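You operate a simulated robot arm through the tools that you are given. There is no shell and no other tool. Be economical: measure what you need, move in short steps, check, and stop when the job is done.

You are at the controls of a simulated robot arm. One attempt, no reset.

Task
Take the red panel labelled "1" from the top of the lamp table and put it on the clear pane.

Only the result counts: the job must be done as asked and must still hold three seconds after the hand-in. Knocking over, shifting, dropping, spilling or breaking anything else fails it.

Robot
A 7-joint arm with a two-finger parallel gripper, fixed in place. Base frame: the origin is at the foot of the arm, x ahead of it, y to its left, z up; the work surface is at about z = 860. Lengths are in mm, angles in degrees, forces in N, time in s.
With the tool pointing down near the work surface it reaches from about 300 to 700 mm from the base axis. Its first joint turns from -66.0 to 66.0 degrees. Payload 1.57 kg.
The tool frame sits at the grasp point between the pads (the TCP): z along the fingers, y along the line on which they close. The tips reach 30 mm beyond it. The gripper opens to 110 mm. The fingers are 24 mm wide and 12 mm thick; the gripper's body (48 by 112 mm) begins 78 mm behind the TCP.
Orientation is that of the tool frame in the base frame, as a unit quaternion [x, y, z, w]. With the fingers straight down and closing along the base's y, the tool's x points along the base's -x, its y along +y and its z along -z.

Tools
- The arm moves only by the tool apply_moves. Its argument "series" is a list that holds one entry, the list of rows, each a list of 7 numbers: the gripper command, from -1 (fully open) to 1 (shut), values between in proportion, then the shift along the base's x, y, z in units of 30 mm (1.0 is 30 mm), then the turn, a rotation vector about the base's x, y, z in units of 6 degrees (1.0 is 6 degrees). In form: [[[hand, tx, ty, tz, wx, wy, wz], ...]]. A call has 1 to 12 rows; each row shifts and turns the commanded pose from where the row before left it. A call with a number of a shift or a turn outside -1 to 1 is refused whole. Rows are played at 5 a second. More than 50 mm and 8.6 degrees between two rows, or a gripper value outside its range, and nothing of the call is played. A pose out of reach is approached as far as the arm can. The call stops where the force on the tool passes 40 N (or 10 N more than at its start, if that is more) or the arm is blocked; 0.2 s more then pass. The fingers move at their own pace (about 108 mm/s each) and stop on an object; they squeeze with about 26 N. The grip force told is the motor's: it shows also when the fingers shut on nothing. Time passes only in rows, and 0.2 s behind the last, so rows that do not move let the fingers close. The reply holds the time, the measured pose of the TCP, the force on the tool along the base axes, the opening and the grip force, in the units named above and with some noise, and new pictures: "show" is both (left out), scene, wrist or none.
- Cameras (640 x 400 px; columns grow to the right, rows downward): "scene" is fixed at [180.4, -412.7, 1384.8]; the picture's right is [0.61, -0.79, 0.00], its down [-0.60, -0.47, -0.65] and it looks along [0.51, 0.40, -0.76] (base axes); focal length 288 px, centre (320, 200). "wrist" rides on the gripper at [70, 16, -141] in the tool frame; the picture's right is [-0.23, 0.97, 0.00], its down [-0.86, -0.20, -0.48] and it looks along [-0.47, -0.11, 0.88] (tool axes); focal length 222 px, centre (320, 200). There is no depth. A picture from a camera that has moved, and an enlarged one, comes with that camera's place and axes in the base frame and with its lens. The place of the scene camera against the robot may be out by one fixed shift of up to 12 mm in any direction.
- inspect(camera, box): a new picture of the part [left, top, right, bottom] of that camera's present view, enlarged. It takes no simulated time.
- hand_in(): hands the job in; it is judged then, once.

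Go step by step. Nothing tells you positions but the pictures and the camera data: compare them with the known pose of the tool, close in by small moves and look again before you grip or let go. The budget is 90 turns and 170 pictures, counting those below and the enlarged ones. Unless the task says otherwise, let go and move clear before handing in, and close with one line.

The tools are called after "Emit:" by a JSON object that holds its "api" and its "payload". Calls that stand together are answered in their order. apply_moves: Moves the arm, as the interface text tells. Its arguments: {"type":"object","properties":{"series":{"type":"array","items":{"type":"array","items":{"type":"array","items":{"type":"number"}}}},"show":{"type":"string","enum":["both","scene","wrist","none"]}},"required":["series"]} The other tools are called the same way: inspect (camera, box) takes an enlarged picture of a part of a camera's view; hand_in () hands the job in.

At the start:

```text
t: 0.0
tool_pos: [480.7, -59.6, 1102.7]
tool_rot: [0.0, 1.0, 0.001, 0.0]
contact_force: [-0.4, -0.4, 0.0]
finger_gap: 109.9
grip_force: 0.1
```

scene: 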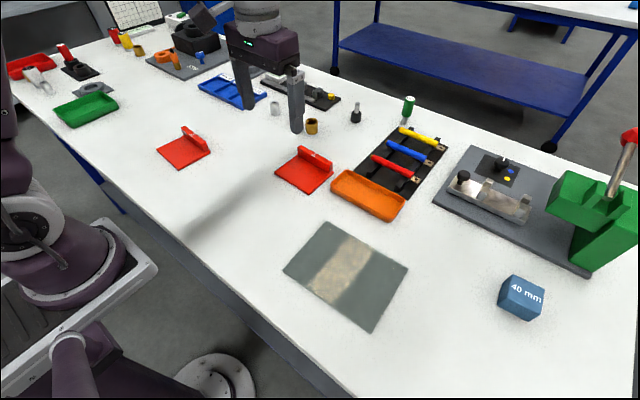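
wrist: 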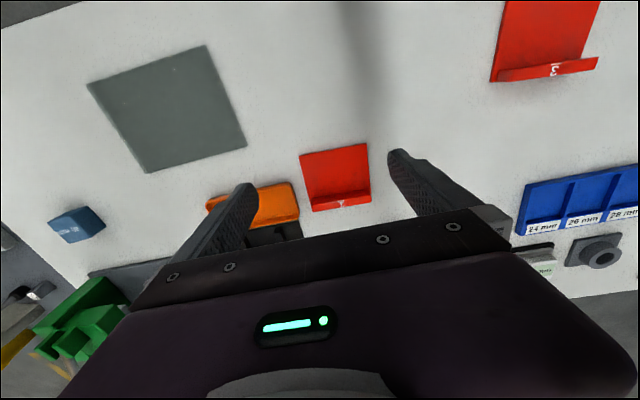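

I see two red panels with raised lips and a grey, glass-like pane. I'll enlarge the views to read the labels.

Emit:
{"api": "inspect", "payload": {"camera": "scene", "box": [140, 110, 440, 340]}}

Emit:
{"api": "inspect", "payload": {"camera": "wrist", "box": [280, 120, 400, 220]}}

Emit:
{"api": "inspect", "payload": {"camera": "wrist", "box": [470, 0, 630, 100]}}

Emit:
{"api": "inspect", "payload": {"camera": "scene", "box": [0, 0, 260, 160]}}

```text
1.74 times, centred on (290, 225) of scene
camera zoom: at [180.4, -412.7, 1384.8], right [0.61, -0.79, 0.0], down [-0.6, -0.47, -0.65], along [0.51, 0.4, -0.76], focal length 501 px, centre (372, 156)
```

zoom: 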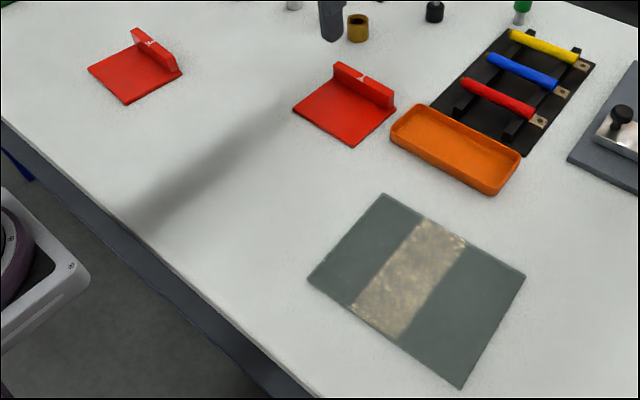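

```text
4.00 times, centred on (340, 170) of wrist
camera zoom: at [411.1, -43.9, 1243.9], right [0.23, 0.97, 0.0], down [0.86, -0.2, 0.48], along [0.47, -0.11, -0.88], focal length 888 px, centre (240, 320)
```

zoom: 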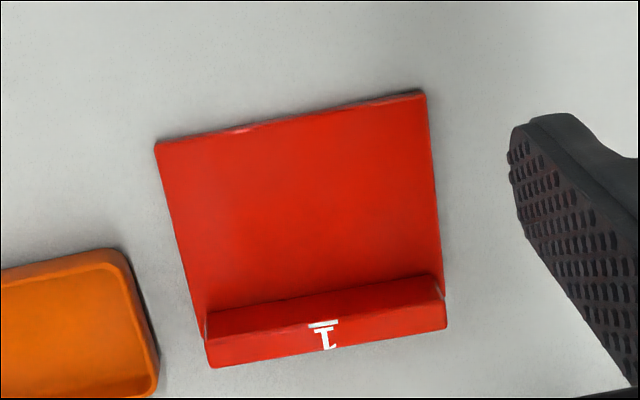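

```text
4.00 times, centred on (550, 50) of wrist
camera zoom: at [411.1, -43.9, 1243.9], right [0.23, 0.97, 0.0], down [0.86, -0.2, 0.48], along [0.47, -0.11, -0.88], focal length 888 px, centre (-600, 800)
```

zoom: 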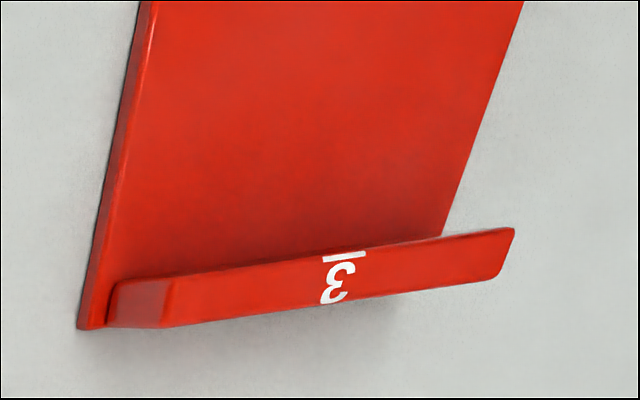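

```text
2.46 times, centred on (130, 80) of scene
camera zoom: at [180.4, -412.7, 1384.8], right [0.61, -0.79, 0.0], down [-0.6, -0.47, -0.65], along [0.51, 0.4, -0.76], focal length 709 px, centre (788, 495)
```

zoom: 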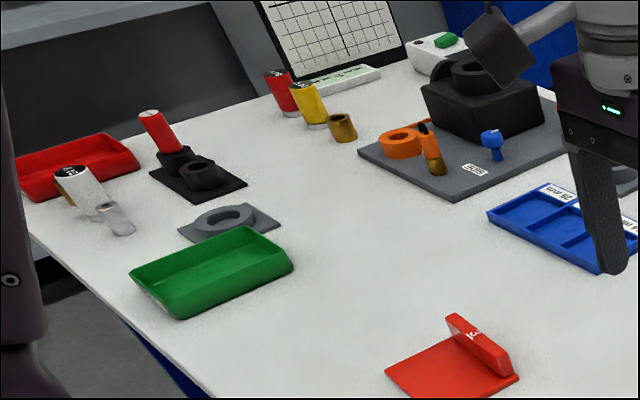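

Panel "1" is the middle one, at about x 520–640, y −110–8, with its raised wall on the far side. The pane is at about x 336–483, y −386 to −190. I'll turn the gripper −90° about z so it closes along x, and move above the wall.

Emit:
{"api": "apply_moves", "payload": {"series": [[[-1, 0.33, 0, -0.1, 0, 0, -1], [-1, 0.33, 0, -0.1, 0, 0, -1], [-1, 0.33, 0, -0.1, 0, 0, -1], [-1, 0.33, 0, -0.1, 0, 0, -1], [-1, 0.33, 0, -0.1, 0, 0, -1], [-1, 0.33, 0, -0.1, 0, 0, -1], [-1, 0.33, 0, -0.1, 0, 0, -1], [-1, 0.33, 0, -0.1, 0, 0, -1], [-1, 0.33, 0, -0.1, 0, 0, -1], [-1, 0.33, 0, -0.1, 0, 0, -1], [-1, 0.33, 0, -0.1, 0, 0, -1], [-1, 0.33, 0, -0.1, 0, 0, -1]]], "show": "none"}}

Emit:
{"api": "apply_moves", "payload": {"series": [[[-1, 0.2, 0.2, -0.3, 0, 0, -1], [-1, 0.2, 0, -0.3, 0, 0, -1], [-1, 0, 0, -0.3, 0, 0, -1], [-1, 0, 0, 0, 0, 0, -0.33], [-1, 0, 0, 0, 0, 0, 0]]]}}

```text
t: 2.6
tool_pos: [598.6, -58.7, 1067.4]
tool_rot: [0.588, 0.809, 0.0, 0.0]
contact_force: [-0.4, -0.2, 0.8]
finger_gap: 110.0
grip_force: 0.1
```

```text
t: 3.8
tool_pos: [610.2, -53.3, 1039.5]
tool_rot: [0.72, 0.694, 0.0, 0.0]
contact_force: [0.4, -0.2, 0.8]
finger_gap: 109.9
grip_force: 0.2
camera wrist: at [629.8, 15.0, 1180.2], right [0.97, -0.26, 0.0], down [-0.23, -0.85, 0.48], along [-0.12, -0.46, -0.88], focal length 222 px, centre (320, 200)
```

scene: 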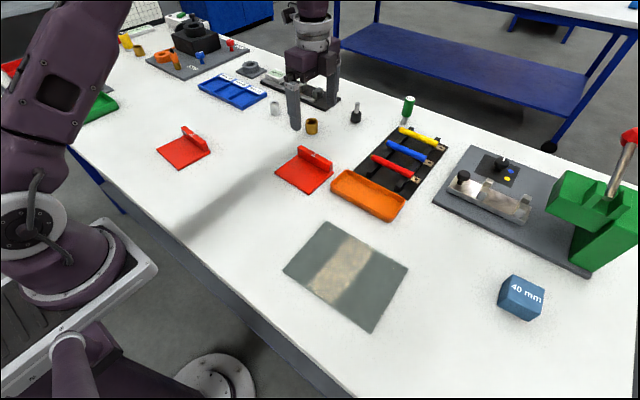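
wrist: 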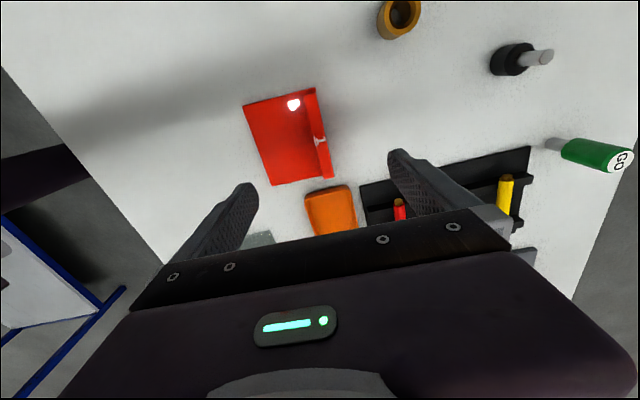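

The panel is below the gripper. I'll enlarge the wrist view to locate the wall.

Emit:
{"api": "inspect", "payload": {"camera": "wrist", "box": [220, 70, 380, 200]}}

Emit:
{"api": "inspect", "payload": {"camera": "scene", "box": [260, 130, 360, 200]}}

```text
3.08 times, centred on (300, 135) of wrist
camera zoom: at [629.8, 15.0, 1180.2], right [0.97, -0.26, 0.0], down [-0.23, -0.85, 0.48], along [-0.12, -0.46, -0.88], focal length 684 px, centre (382, 400)
```

zoom: 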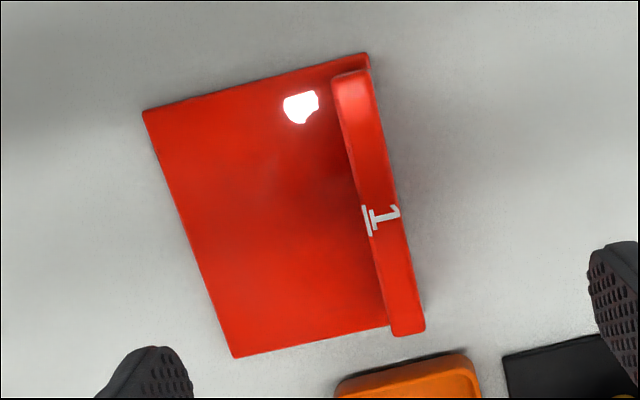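

```text
5.71 times, centred on (310, 165) of scene
camera zoom: at [180.4, -412.7, 1384.8], right [0.61, -0.79, 0.0], down [-0.6, -0.47, -0.65], along [0.51, 0.4, -0.76], focal length 1646 px, centre (377, 400)
```

zoom: 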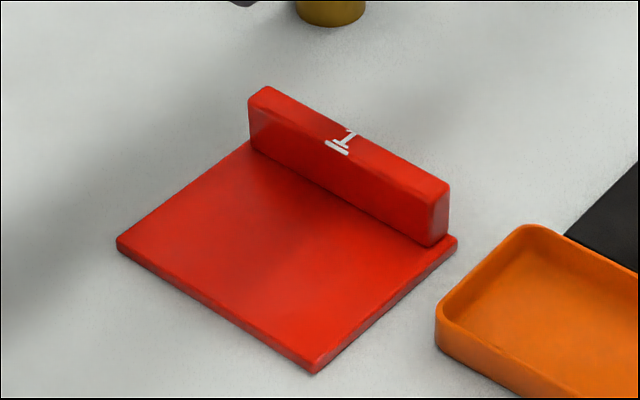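

The wall is about 14 mm thick, its top is at z≈903, and it is centred near (614, −48). I'll centre over it, narrow the gripper and go part way down.

Emit:
{"api": "apply_moves", "payload": {"series": [[[-0.1, 0.13, 0.16, -0.6, 0, 0, 0], [-0.1, 0, 0, -0.8, 0, 0, 0], [-0.1, 0, 0, -0.8, 0, 0, 0], [-0.1, 0, 0, -0.6, 0, 0, 0], [-0.1, 0, 0, 0, 0, 0, 0]]]}}

Emit:
{"api": "inspect", "payload": {"camera": "scene", "box": [250, 100, 370, 200]}}

Emit:
{"api": "inspect", "payload": {"camera": "wrist", "box": [200, 70, 440, 230]}}

```text
t: 5.0
tool_pos: [613.7, -49.5, 956.8]
tool_rot: [0.719, 0.695, 0.0, -0.001]
contact_force: [-0.4, -0.9, 0.0]
finger_gap: 60.4
grip_force: 0.2
camera wrist: at [632.6, 20.7, 1097.7], right [0.97, -0.26, 0.0], down [-0.23, -0.85, 0.48], along [-0.12, -0.46, -0.88], focal length 222 px, centre (320, 200)
```

scene: 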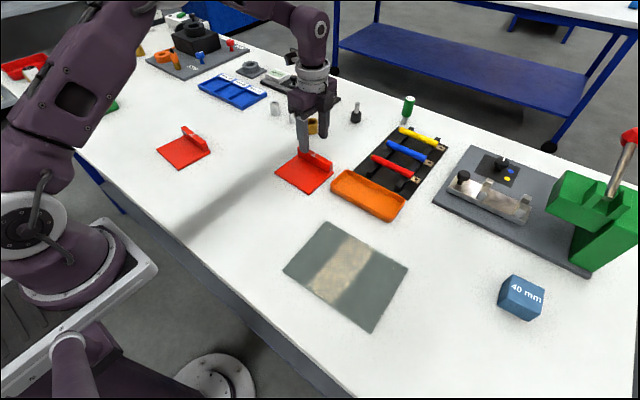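
wrist: 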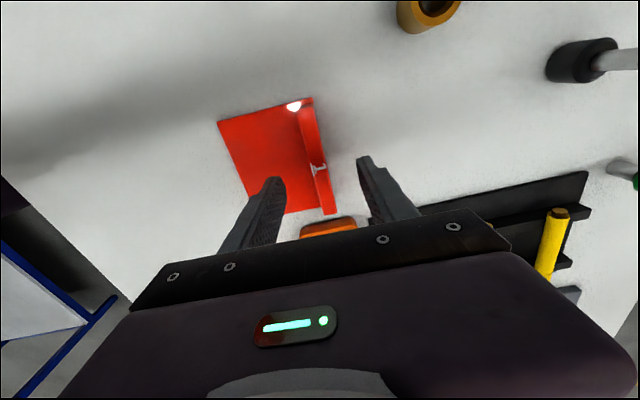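

```text
4.00 times, centred on (310, 150) of scene
camera zoom: at [180.4, -412.7, 1384.8], right [0.61, -0.79, 0.0], down [-0.6, -0.47, -0.65], along [0.51, 0.4, -0.76], focal length 1152 px, centre (360, 400)
```

zoom: 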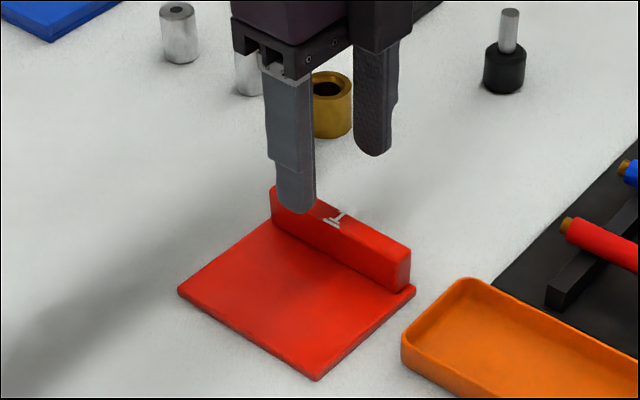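

```text
2.50 times, centred on (320, 150) of wrist
camera zoom: at [632.6, 20.7, 1097.7], right [0.97, -0.26, 0.0], down [-0.23, -0.85, 0.48], along [-0.12, -0.46, -0.88], focal length 555 px, centre (320, 325)
```

zoom: 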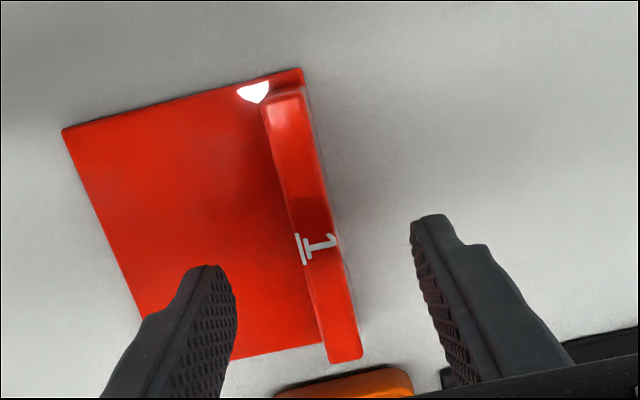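

The wall is centred between the fingers at about (613.5, −49.5), and two views agree on its height. I'll lower to z≈910.

Emit:
{"api": "apply_moves", "payload": {"series": [[[-0.1, 0, 0, -0.6, 0, 0, 0], [-0.1, 0, 0, -0.6, 0, 0, 0], [-0.1, 0, 0, -0.35, 0, 0, 0], [-0.1, 0, 0, 0, 0, 0, 0]]]}}

Emit:
{"api": "inspect", "payload": {"camera": "scene", "box": [250, 100, 370, 200]}}

```text
t: 6.0
tool_pos: [615.1, -49.1, 909.8]
tool_rot: [0.719, 0.695, 0.0, 0.0]
contact_force: [0.0, 0.4, -0.5]
finger_gap: 60.5
grip_force: 0.1
camera wrist: at [633.5, 20.1, 1051.1], right [0.97, -0.26, 0.0], down [-0.23, -0.85, 0.48], along [-0.12, -0.46, -0.88], focal length 222 px, centre (320, 200)
```

scene: 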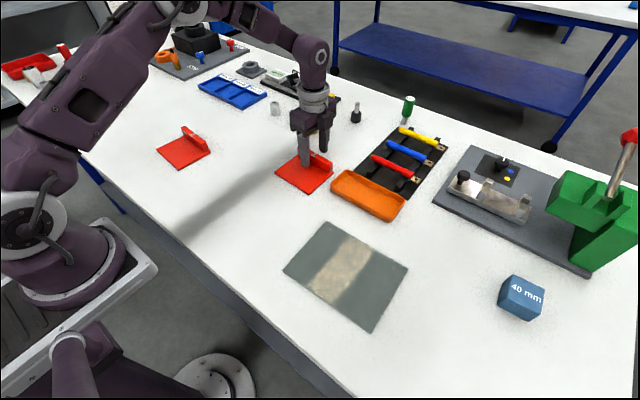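
wrist: 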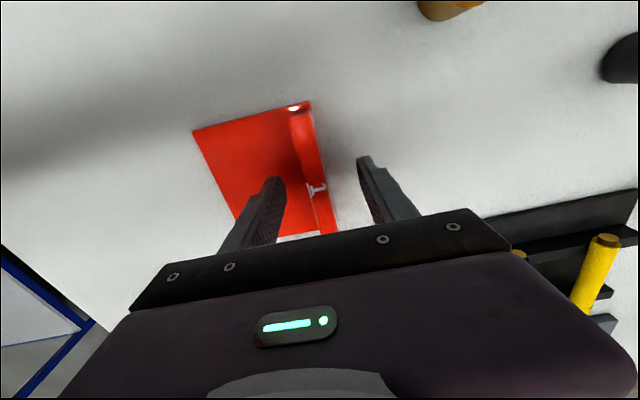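

```text
4.00 times, centred on (310, 150) of scene
camera zoom: at [180.4, -412.7, 1384.8], right [0.61, -0.79, 0.0], down [-0.6, -0.47, -0.65], along [0.51, 0.4, -0.76], focal length 1152 px, centre (360, 400)
```

zoom: 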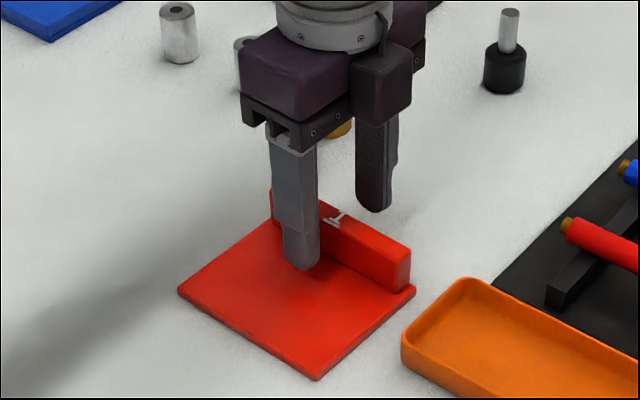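

The fingers straddle the wall with the tips just above the plate. I'll close.

Emit:
{"api": "apply_moves", "payload": {"series": [[[0.4, 0, 0, -0.1, 0, 0, 0], [1, 0, 0, 0, 0, 0, 0], [1, 0, 0, 0, 0, 0, 0], [1, 0, 0, 0, 0, 0, 0]]]}}

Emit:
{"api": "inspect", "payload": {"camera": "scene", "box": [250, 100, 370, 200]}}

```text
t: 7.0
tool_pos: [615.9, -48.4, 907.0]
tool_rot: [0.719, 0.695, -0.001, 0.0]
contact_force: [1.1, 0.6, 2.0]
finger_gap: 15.6
grip_force: 25.9
camera wrist: at [633.8, 20.2, 1048.2], right [0.97, -0.26, 0.0], down [-0.23, -0.85, 0.48], along [-0.12, -0.46, -0.88], focal length 222 px, centre (320, 200)
```

scene: 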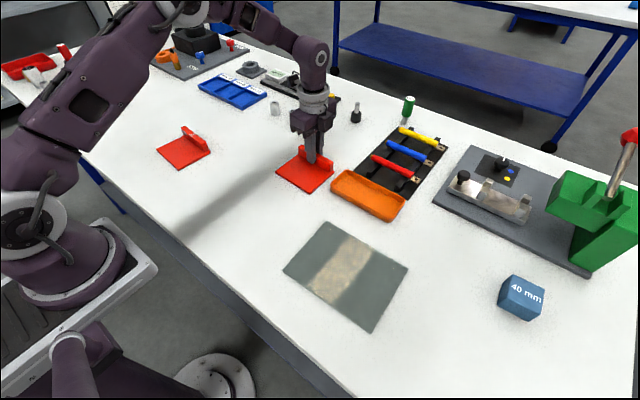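
wrist: 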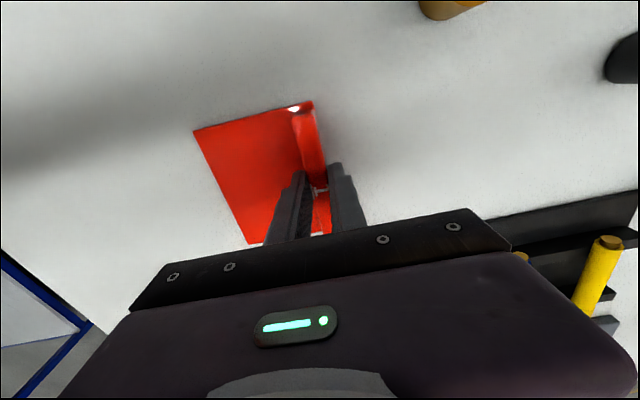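

```text
4.00 times, centred on (310, 150) of scene
camera zoom: at [180.4, -412.7, 1384.8], right [0.61, -0.79, 0.0], down [-0.6, -0.47, -0.65], along [0.51, 0.4, -0.76], focal length 1152 px, centre (360, 400)
```

zoom: 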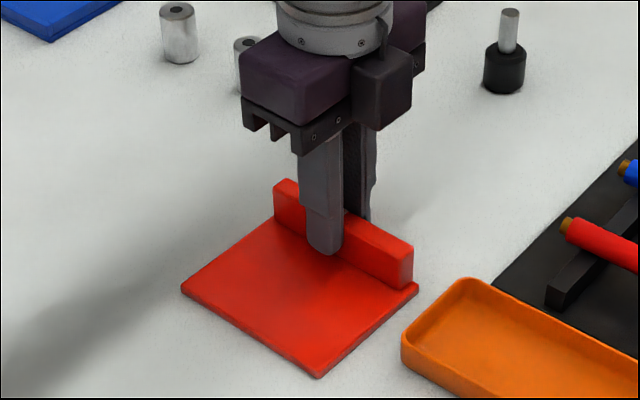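

The wall is gripped: the gap is 15.6 mm and the force 26 N. I'll lift gently and check that it holds.

Emit:
{"api": "apply_moves", "payload": {"series": [[[1, 0, 0, 0.2, 0, 0, 0], [1, 0, 0, 0.4, 0, 0, 0], [1, 0, 0, 0.6, 0, 0, 0], [1, 0, 0, 0.8, 0, 0, 0], [1, 0, 0, 0.5, 0, 0, 0], [1, 0, 0, 0, 0, 0, 0]]]}}

Emit:
{"api": "inspect", "payload": {"camera": "scene", "box": [250, 70, 370, 190]}}

```text
t: 8.4
tool_pos: [615.9, -48.7, 982.3]
tool_rot: [0.719, 0.695, 0.0, 0.0]
contact_force: [0.1, -0.3, -3.0]
finger_gap: 15.8
grip_force: 26.3
camera wrist: at [634.5, 20.5, 1122.9], right [0.97, -0.26, 0.0], down [-0.23, -0.85, 0.48], along [-0.12, -0.46, -0.88], focal length 222 px, centre (320, 200)
```

scene: 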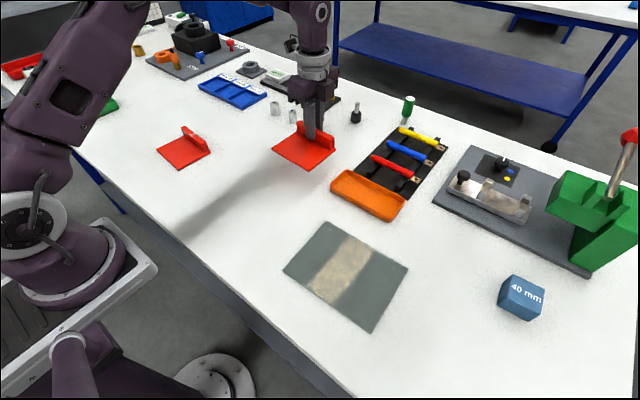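
wrist: 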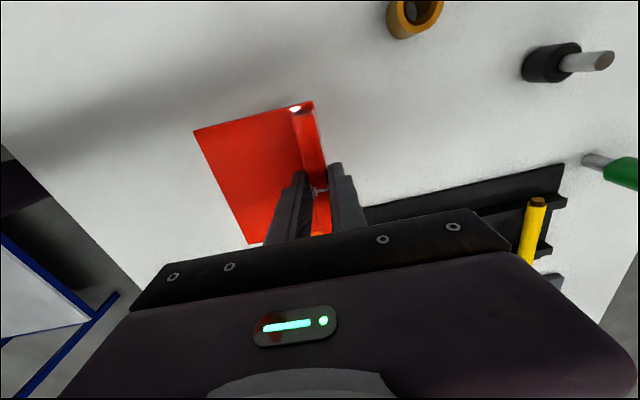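

```text
3.33 times, centred on (310, 130) of scene
camera zoom: at [180.5, -412.7, 1384.8], right [0.61, -0.79, 0.0], down [-0.6, -0.47, -0.65], along [0.51, 0.4, -0.76], focal length 960 px, centre (353, 433)
```

zoom: 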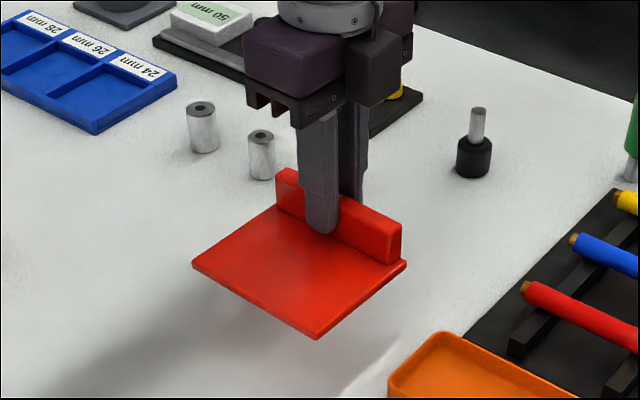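

The panel is held level. I'll carry it over the pane at this height, clear of everything low on the table.

Emit:
{"api": "apply_moves", "payload": {"series": [[[1, -0.25, -0.33, 0, 0, 0, 0], [1, -0.46, -0.66, 0, 0, 0, 0.05], [1, -0.5, -0.73, 0, 0, 0, 0.05], [1, -0.5, -0.73, 0, 0, 0, 0.05], [1, -0.5, -0.73, 0, 0, 0, 0.05], [1, -0.5, -0.73, 0, 0, 0, 0.05], [1, -0.5, -0.73, 0, 0, 0, 0.05], [1, -0.5, -0.73, 0, 0, 0, 0.05], [1, -0.5, -0.73, 0, 0, 0, 0.05], [1, -0.5, -0.73, 0, 0, 0, 0], [1, -0.5, -0.73, 0, 0, 0, 0], [1, -0.25, -0.3, 0, 0, 0, 0]]]}}

Emit:
{"api": "inspect", "payload": {"camera": "scene", "box": [250, 180, 450, 350]}}

```text
t: 11.0
tool_pos: [451.3, -285.7, 979.8]
tool_rot: [0.704, 0.71, 0.001, 0.0]
contact_force: [0.3, 0.2, -2.0]
finger_gap: 15.5
grip_force: 26.1
camera wrist: at [468.1, -216.3, 1121.7], right [0.98, -0.22, 0.0], down [-0.19, -0.86, 0.48], along [-0.1, -0.47, -0.88], focal length 222 px, centre (320, 200)
```

scene: 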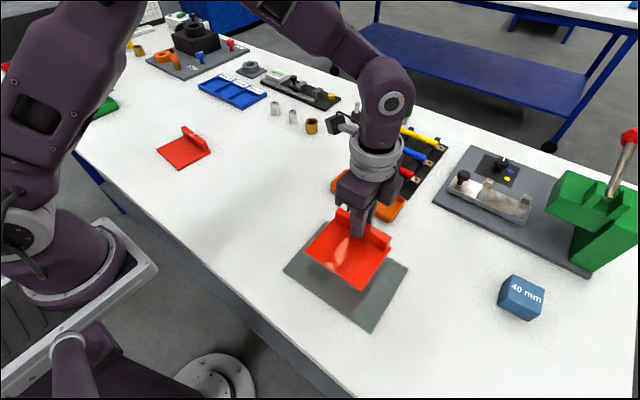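
wrist: 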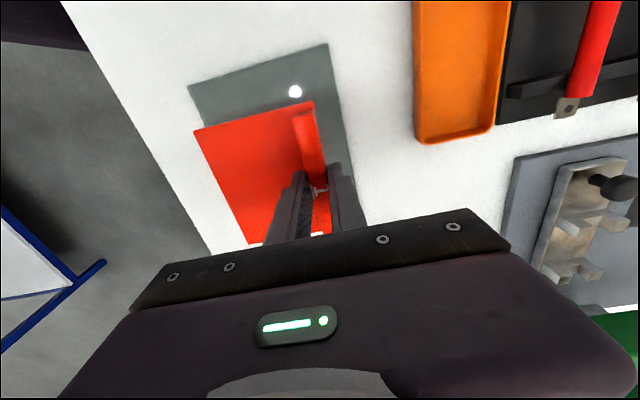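

```text
2.35 times, centred on (350, 265) of scene
camera zoom: at [180.5, -412.7, 1384.8], right [0.61, -0.79, 0.0], down [-0.6, -0.47, -0.65], along [0.51, 0.4, -0.76], focal length 678 px, centre (249, 47)
```

zoom: 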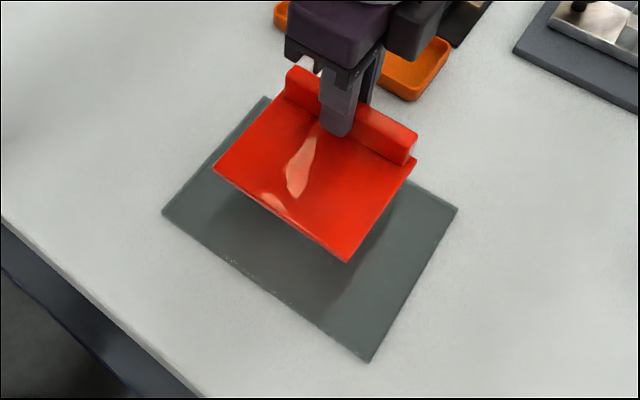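

Wrist and scene agree: the pane spans x≈333–483, y≈−388 to −190, and the panel is over its middle. I'll lower to just above it.

Emit:
{"api": "apply_moves", "payload": {"series": [[[1, -0.06, -0.1, -0.4, 0, 0, 0], [1, 0, 0, -0.6, 0, 0, 0], [1, 0, 0, -0.5, 0, 0, 0], [1, 0, 0, -0.4, 0, 0, 0], [1, 0, 0, 0, 0, 0, 0]]], "show": "scene"}}

Emit:
{"api": "inspect", "payload": {"camera": "scene", "box": [270, 190, 430, 340]}}

```text
t: 12.2
tool_pos: [450.8, -287.4, 923.4]
tool_rot: [0.704, 0.71, 0.0, 0.0]
contact_force: [-0.3, 0.3, -2.3]
finger_gap: 15.6
grip_force: 25.7
```

scene: 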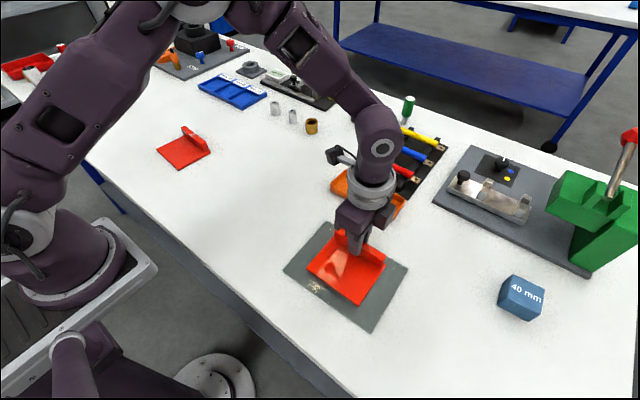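

```text
2.67 times, centred on (350, 265) of scene
camera zoom: at [180.5, -412.7, 1384.8], right [0.61, -0.79, 0.0], down [-0.6, -0.47, -0.65], along [0.51, 0.4, -0.76], focal length 768 px, centre (240, 27)
```

zoom: 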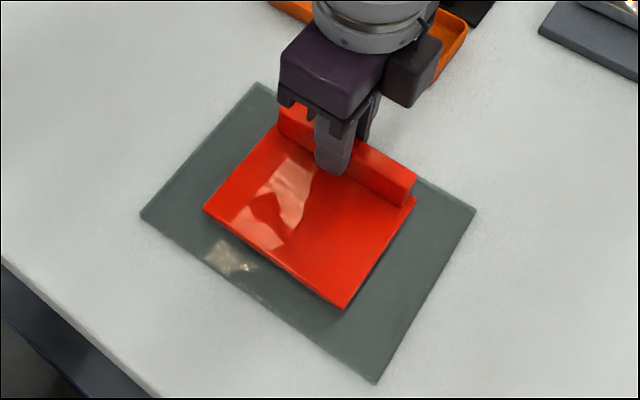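

The panel is well within the pane. I'll lower in 2 mm steps and watch the force.

Emit:
{"api": "apply_moves", "payload": {"series": [[[1, 0, 0, -0.07, 0, 0, 0], [1, 0, 0, -0.07, 0, 0, 0], [1, 0, 0, -0.07, 0, 0, 0], [1, 0, 0, 0, 0, 0, 0]]], "show": "none"}}

Emit:
{"api": "apply_moves", "payload": {"series": [[[1, 0, 0, -0.06, 0, 0, 0], [1, 0, 0, 0, 0, 0, 0]]], "show": "none"}}

```text
t: 13.2
tool_pos: [450.8, -287.8, 917.1]
tool_rot: [0.703, 0.711, 0.0, -0.001]
contact_force: [-0.6, -0.3, -2.6]
finger_gap: 15.6
grip_force: 25.8
```

```text
t: 13.8
tool_pos: [450.1, -289.3, 915.8]
tool_rot: [0.704, 0.71, 0.0, 0.0]
contact_force: [-0.2, -0.1, -2.7]
finger_gap: 15.6
grip_force: 26.0
```

No contact yet; I'll keep lowering in small steps.

Emit:
{"api": "apply_moves", "payload": {"series": [[[1, 0, 0, -0.05, 0, 0, 0], [1, 0, 0, 0, 0, 0, 0]]], "show": "none"}}

Emit:
{"api": "apply_moves", "payload": {"series": [[[1, 0, 0, -0.04, 0, 0, 0], [1, 0, 0, 0, 0, 0, 0]]], "show": "none"}}

```text
t: 14.4
tool_pos: [450.5, -287.9, 914.9]
tool_rot: [0.704, 0.71, 0.0, 0.0]
contact_force: [-2.3, 1.4, 8.7]
finger_gap: 16.0
grip_force: 26.3
```

```text
t: 15.0
tool_pos: [451.1, -288.9, 913.8]
tool_rot: [0.704, 0.71, 0.0, 0.002]
contact_force: [-3.6, 3.2, 25.3]
finger_gap: 15.9
grip_force: 25.8
```

The force rose to 25 N, so the panel is on the pane. I'll ease up about 1 mm and check.

Emit:
{"api": "apply_moves", "payload": {"series": [[[1, 0, 0, 0.04, 0, 0, 0], [1, 0, 0, 0, 0, 0, 0]]], "show": "both"}}

Emit:
{"api": "inspect", "payload": {"camera": "scene", "box": [270, 190, 430, 340]}}

```text
t: 15.6
tool_pos: [450.5, -288.6, 914.6]
tool_rot: [0.704, 0.71, 0.0, 0.0]
contact_force: [0.2, -1.3, 1.7]
finger_gap: 15.6
grip_force: 26.1
camera wrist: at [466.1, -218.5, 1055.4], right [0.98, -0.22, 0.0], down [-0.19, -0.86, 0.48], along [-0.11, -0.47, -0.88], focal length 222 px, centre (320, 200)
```

scene: 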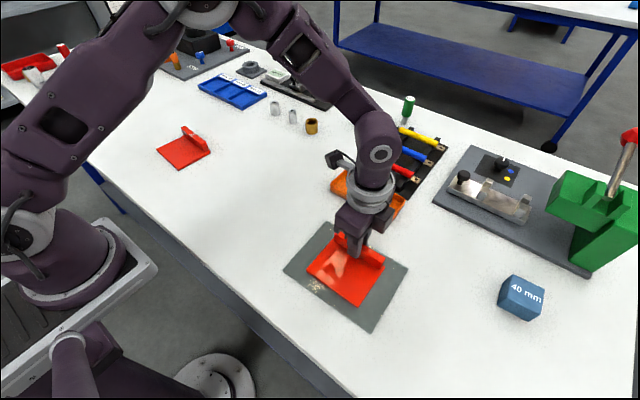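
wrist: 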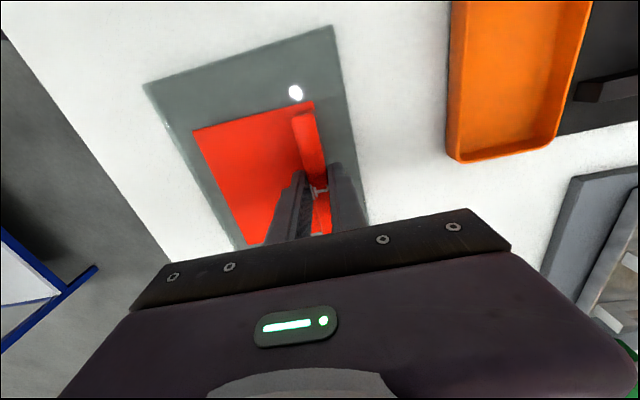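

```text
2.67 times, centred on (350, 265) of scene
camera zoom: at [180.4, -412.7, 1384.8], right [0.61, -0.79, 0.0], down [-0.6, -0.47, -0.65], along [0.51, 0.4, -0.76], focal length 768 px, centre (240, 27)
```

zoom: 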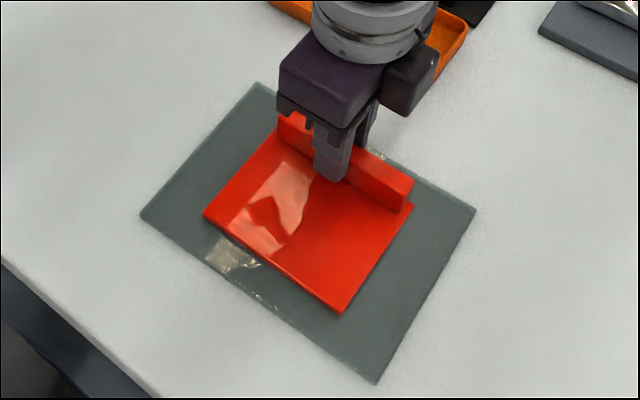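

The panel rests on the pane with almost no load. I'll open to about 50 mm and go straight up.

Emit:
{"api": "apply_moves", "payload": {"series": [[[0.6, 0, 0, 0, 0, 0, 0], [0.3, 0, 0, 0, 0, 0, 0], [0.1, 0, 0, 0, 0, 0, 0], [0.1, 0, 0, 0, 0, 0, 0], [0.1, 0, 0, 0.3, 0, 0, 0], [0.1, 0, 0, 0.7, 0, 0, 0], [0.1, 0, 0, 1, 0, 0, 0], [0.1, 0, 0, 1, 0, 0, 0], [0.1, 0, 0, 1, 0, 0, 0], [0.1, 0, 0, 0, 0, 0, 0]]]}}

Emit:
{"api": "inspect", "payload": {"camera": "scene", "box": [270, 190, 430, 340]}}

Emit:
{"api": "inspect", "payload": {"camera": "wrist", "box": [160, 20, 400, 240]}}

```text
t: 17.8
tool_pos: [449.9, -287.6, 1034.4]
tool_rot: [0.704, 0.71, 0.0, 0.0]
contact_force: [-0.3, -0.2, -0.4]
finger_gap: 49.5
grip_force: 0.0
camera wrist: at [465.5, -217.7, 1176.3], right [0.98, -0.22, 0.0], down [-0.19, -0.86, 0.48], along [-0.1, -0.47, -0.88], focal length 222 px, centre (320, 200)
```

scene: 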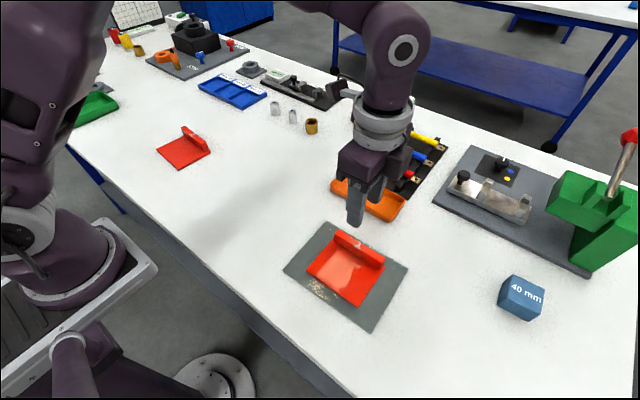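
wrist: 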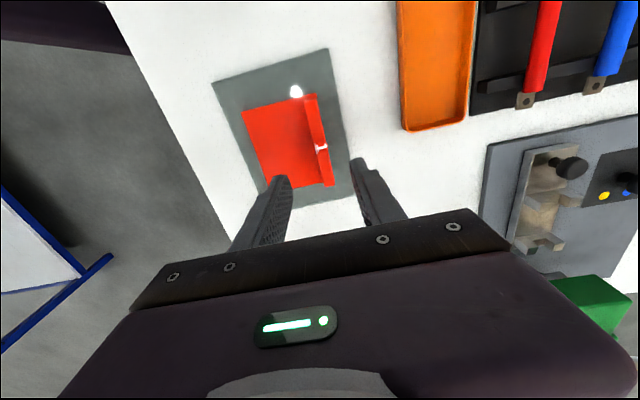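

```text
2.67 times, centred on (350, 265) of scene
camera zoom: at [180.4, -412.7, 1384.8], right [0.61, -0.79, 0.0], down [-0.6, -0.47, -0.65], along [0.51, 0.4, -0.76], focal length 768 px, centre (240, 27)
```

zoom: 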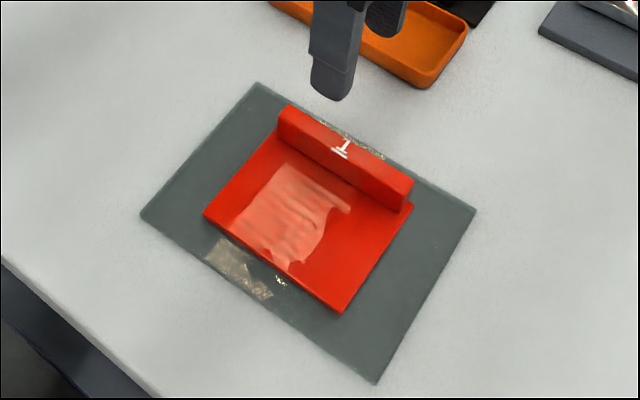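

```text
1.82 times, centred on (280, 130) of wrist
camera zoom: at [465.5, -217.7, 1176.3], right [0.98, -0.22, 0.0], down [-0.19, -0.86, 0.48], along [-0.1, -0.47, -0.88], focal length 404 px, centre (393, 327)
```

zoom: 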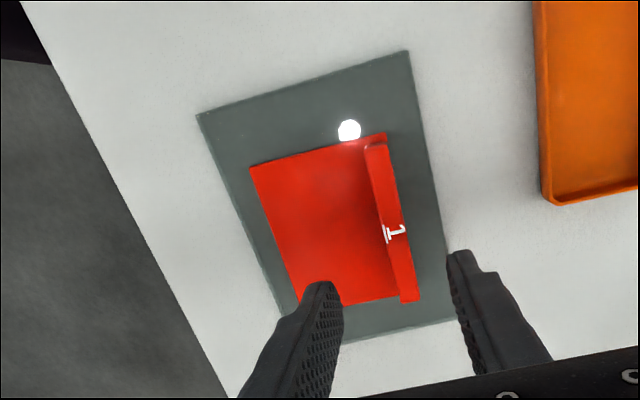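

Panel "1" lies flat and fully inside the pane. The gripper is clear and I can see nothing else out of place, so I'm handing in.

Emit:
{"api": "hand_in", "payload": {}}

```text
The job is handed in.
```

The red panel labelled "1" is on the clear pane, lying flat near its middle, and the job is handed in.
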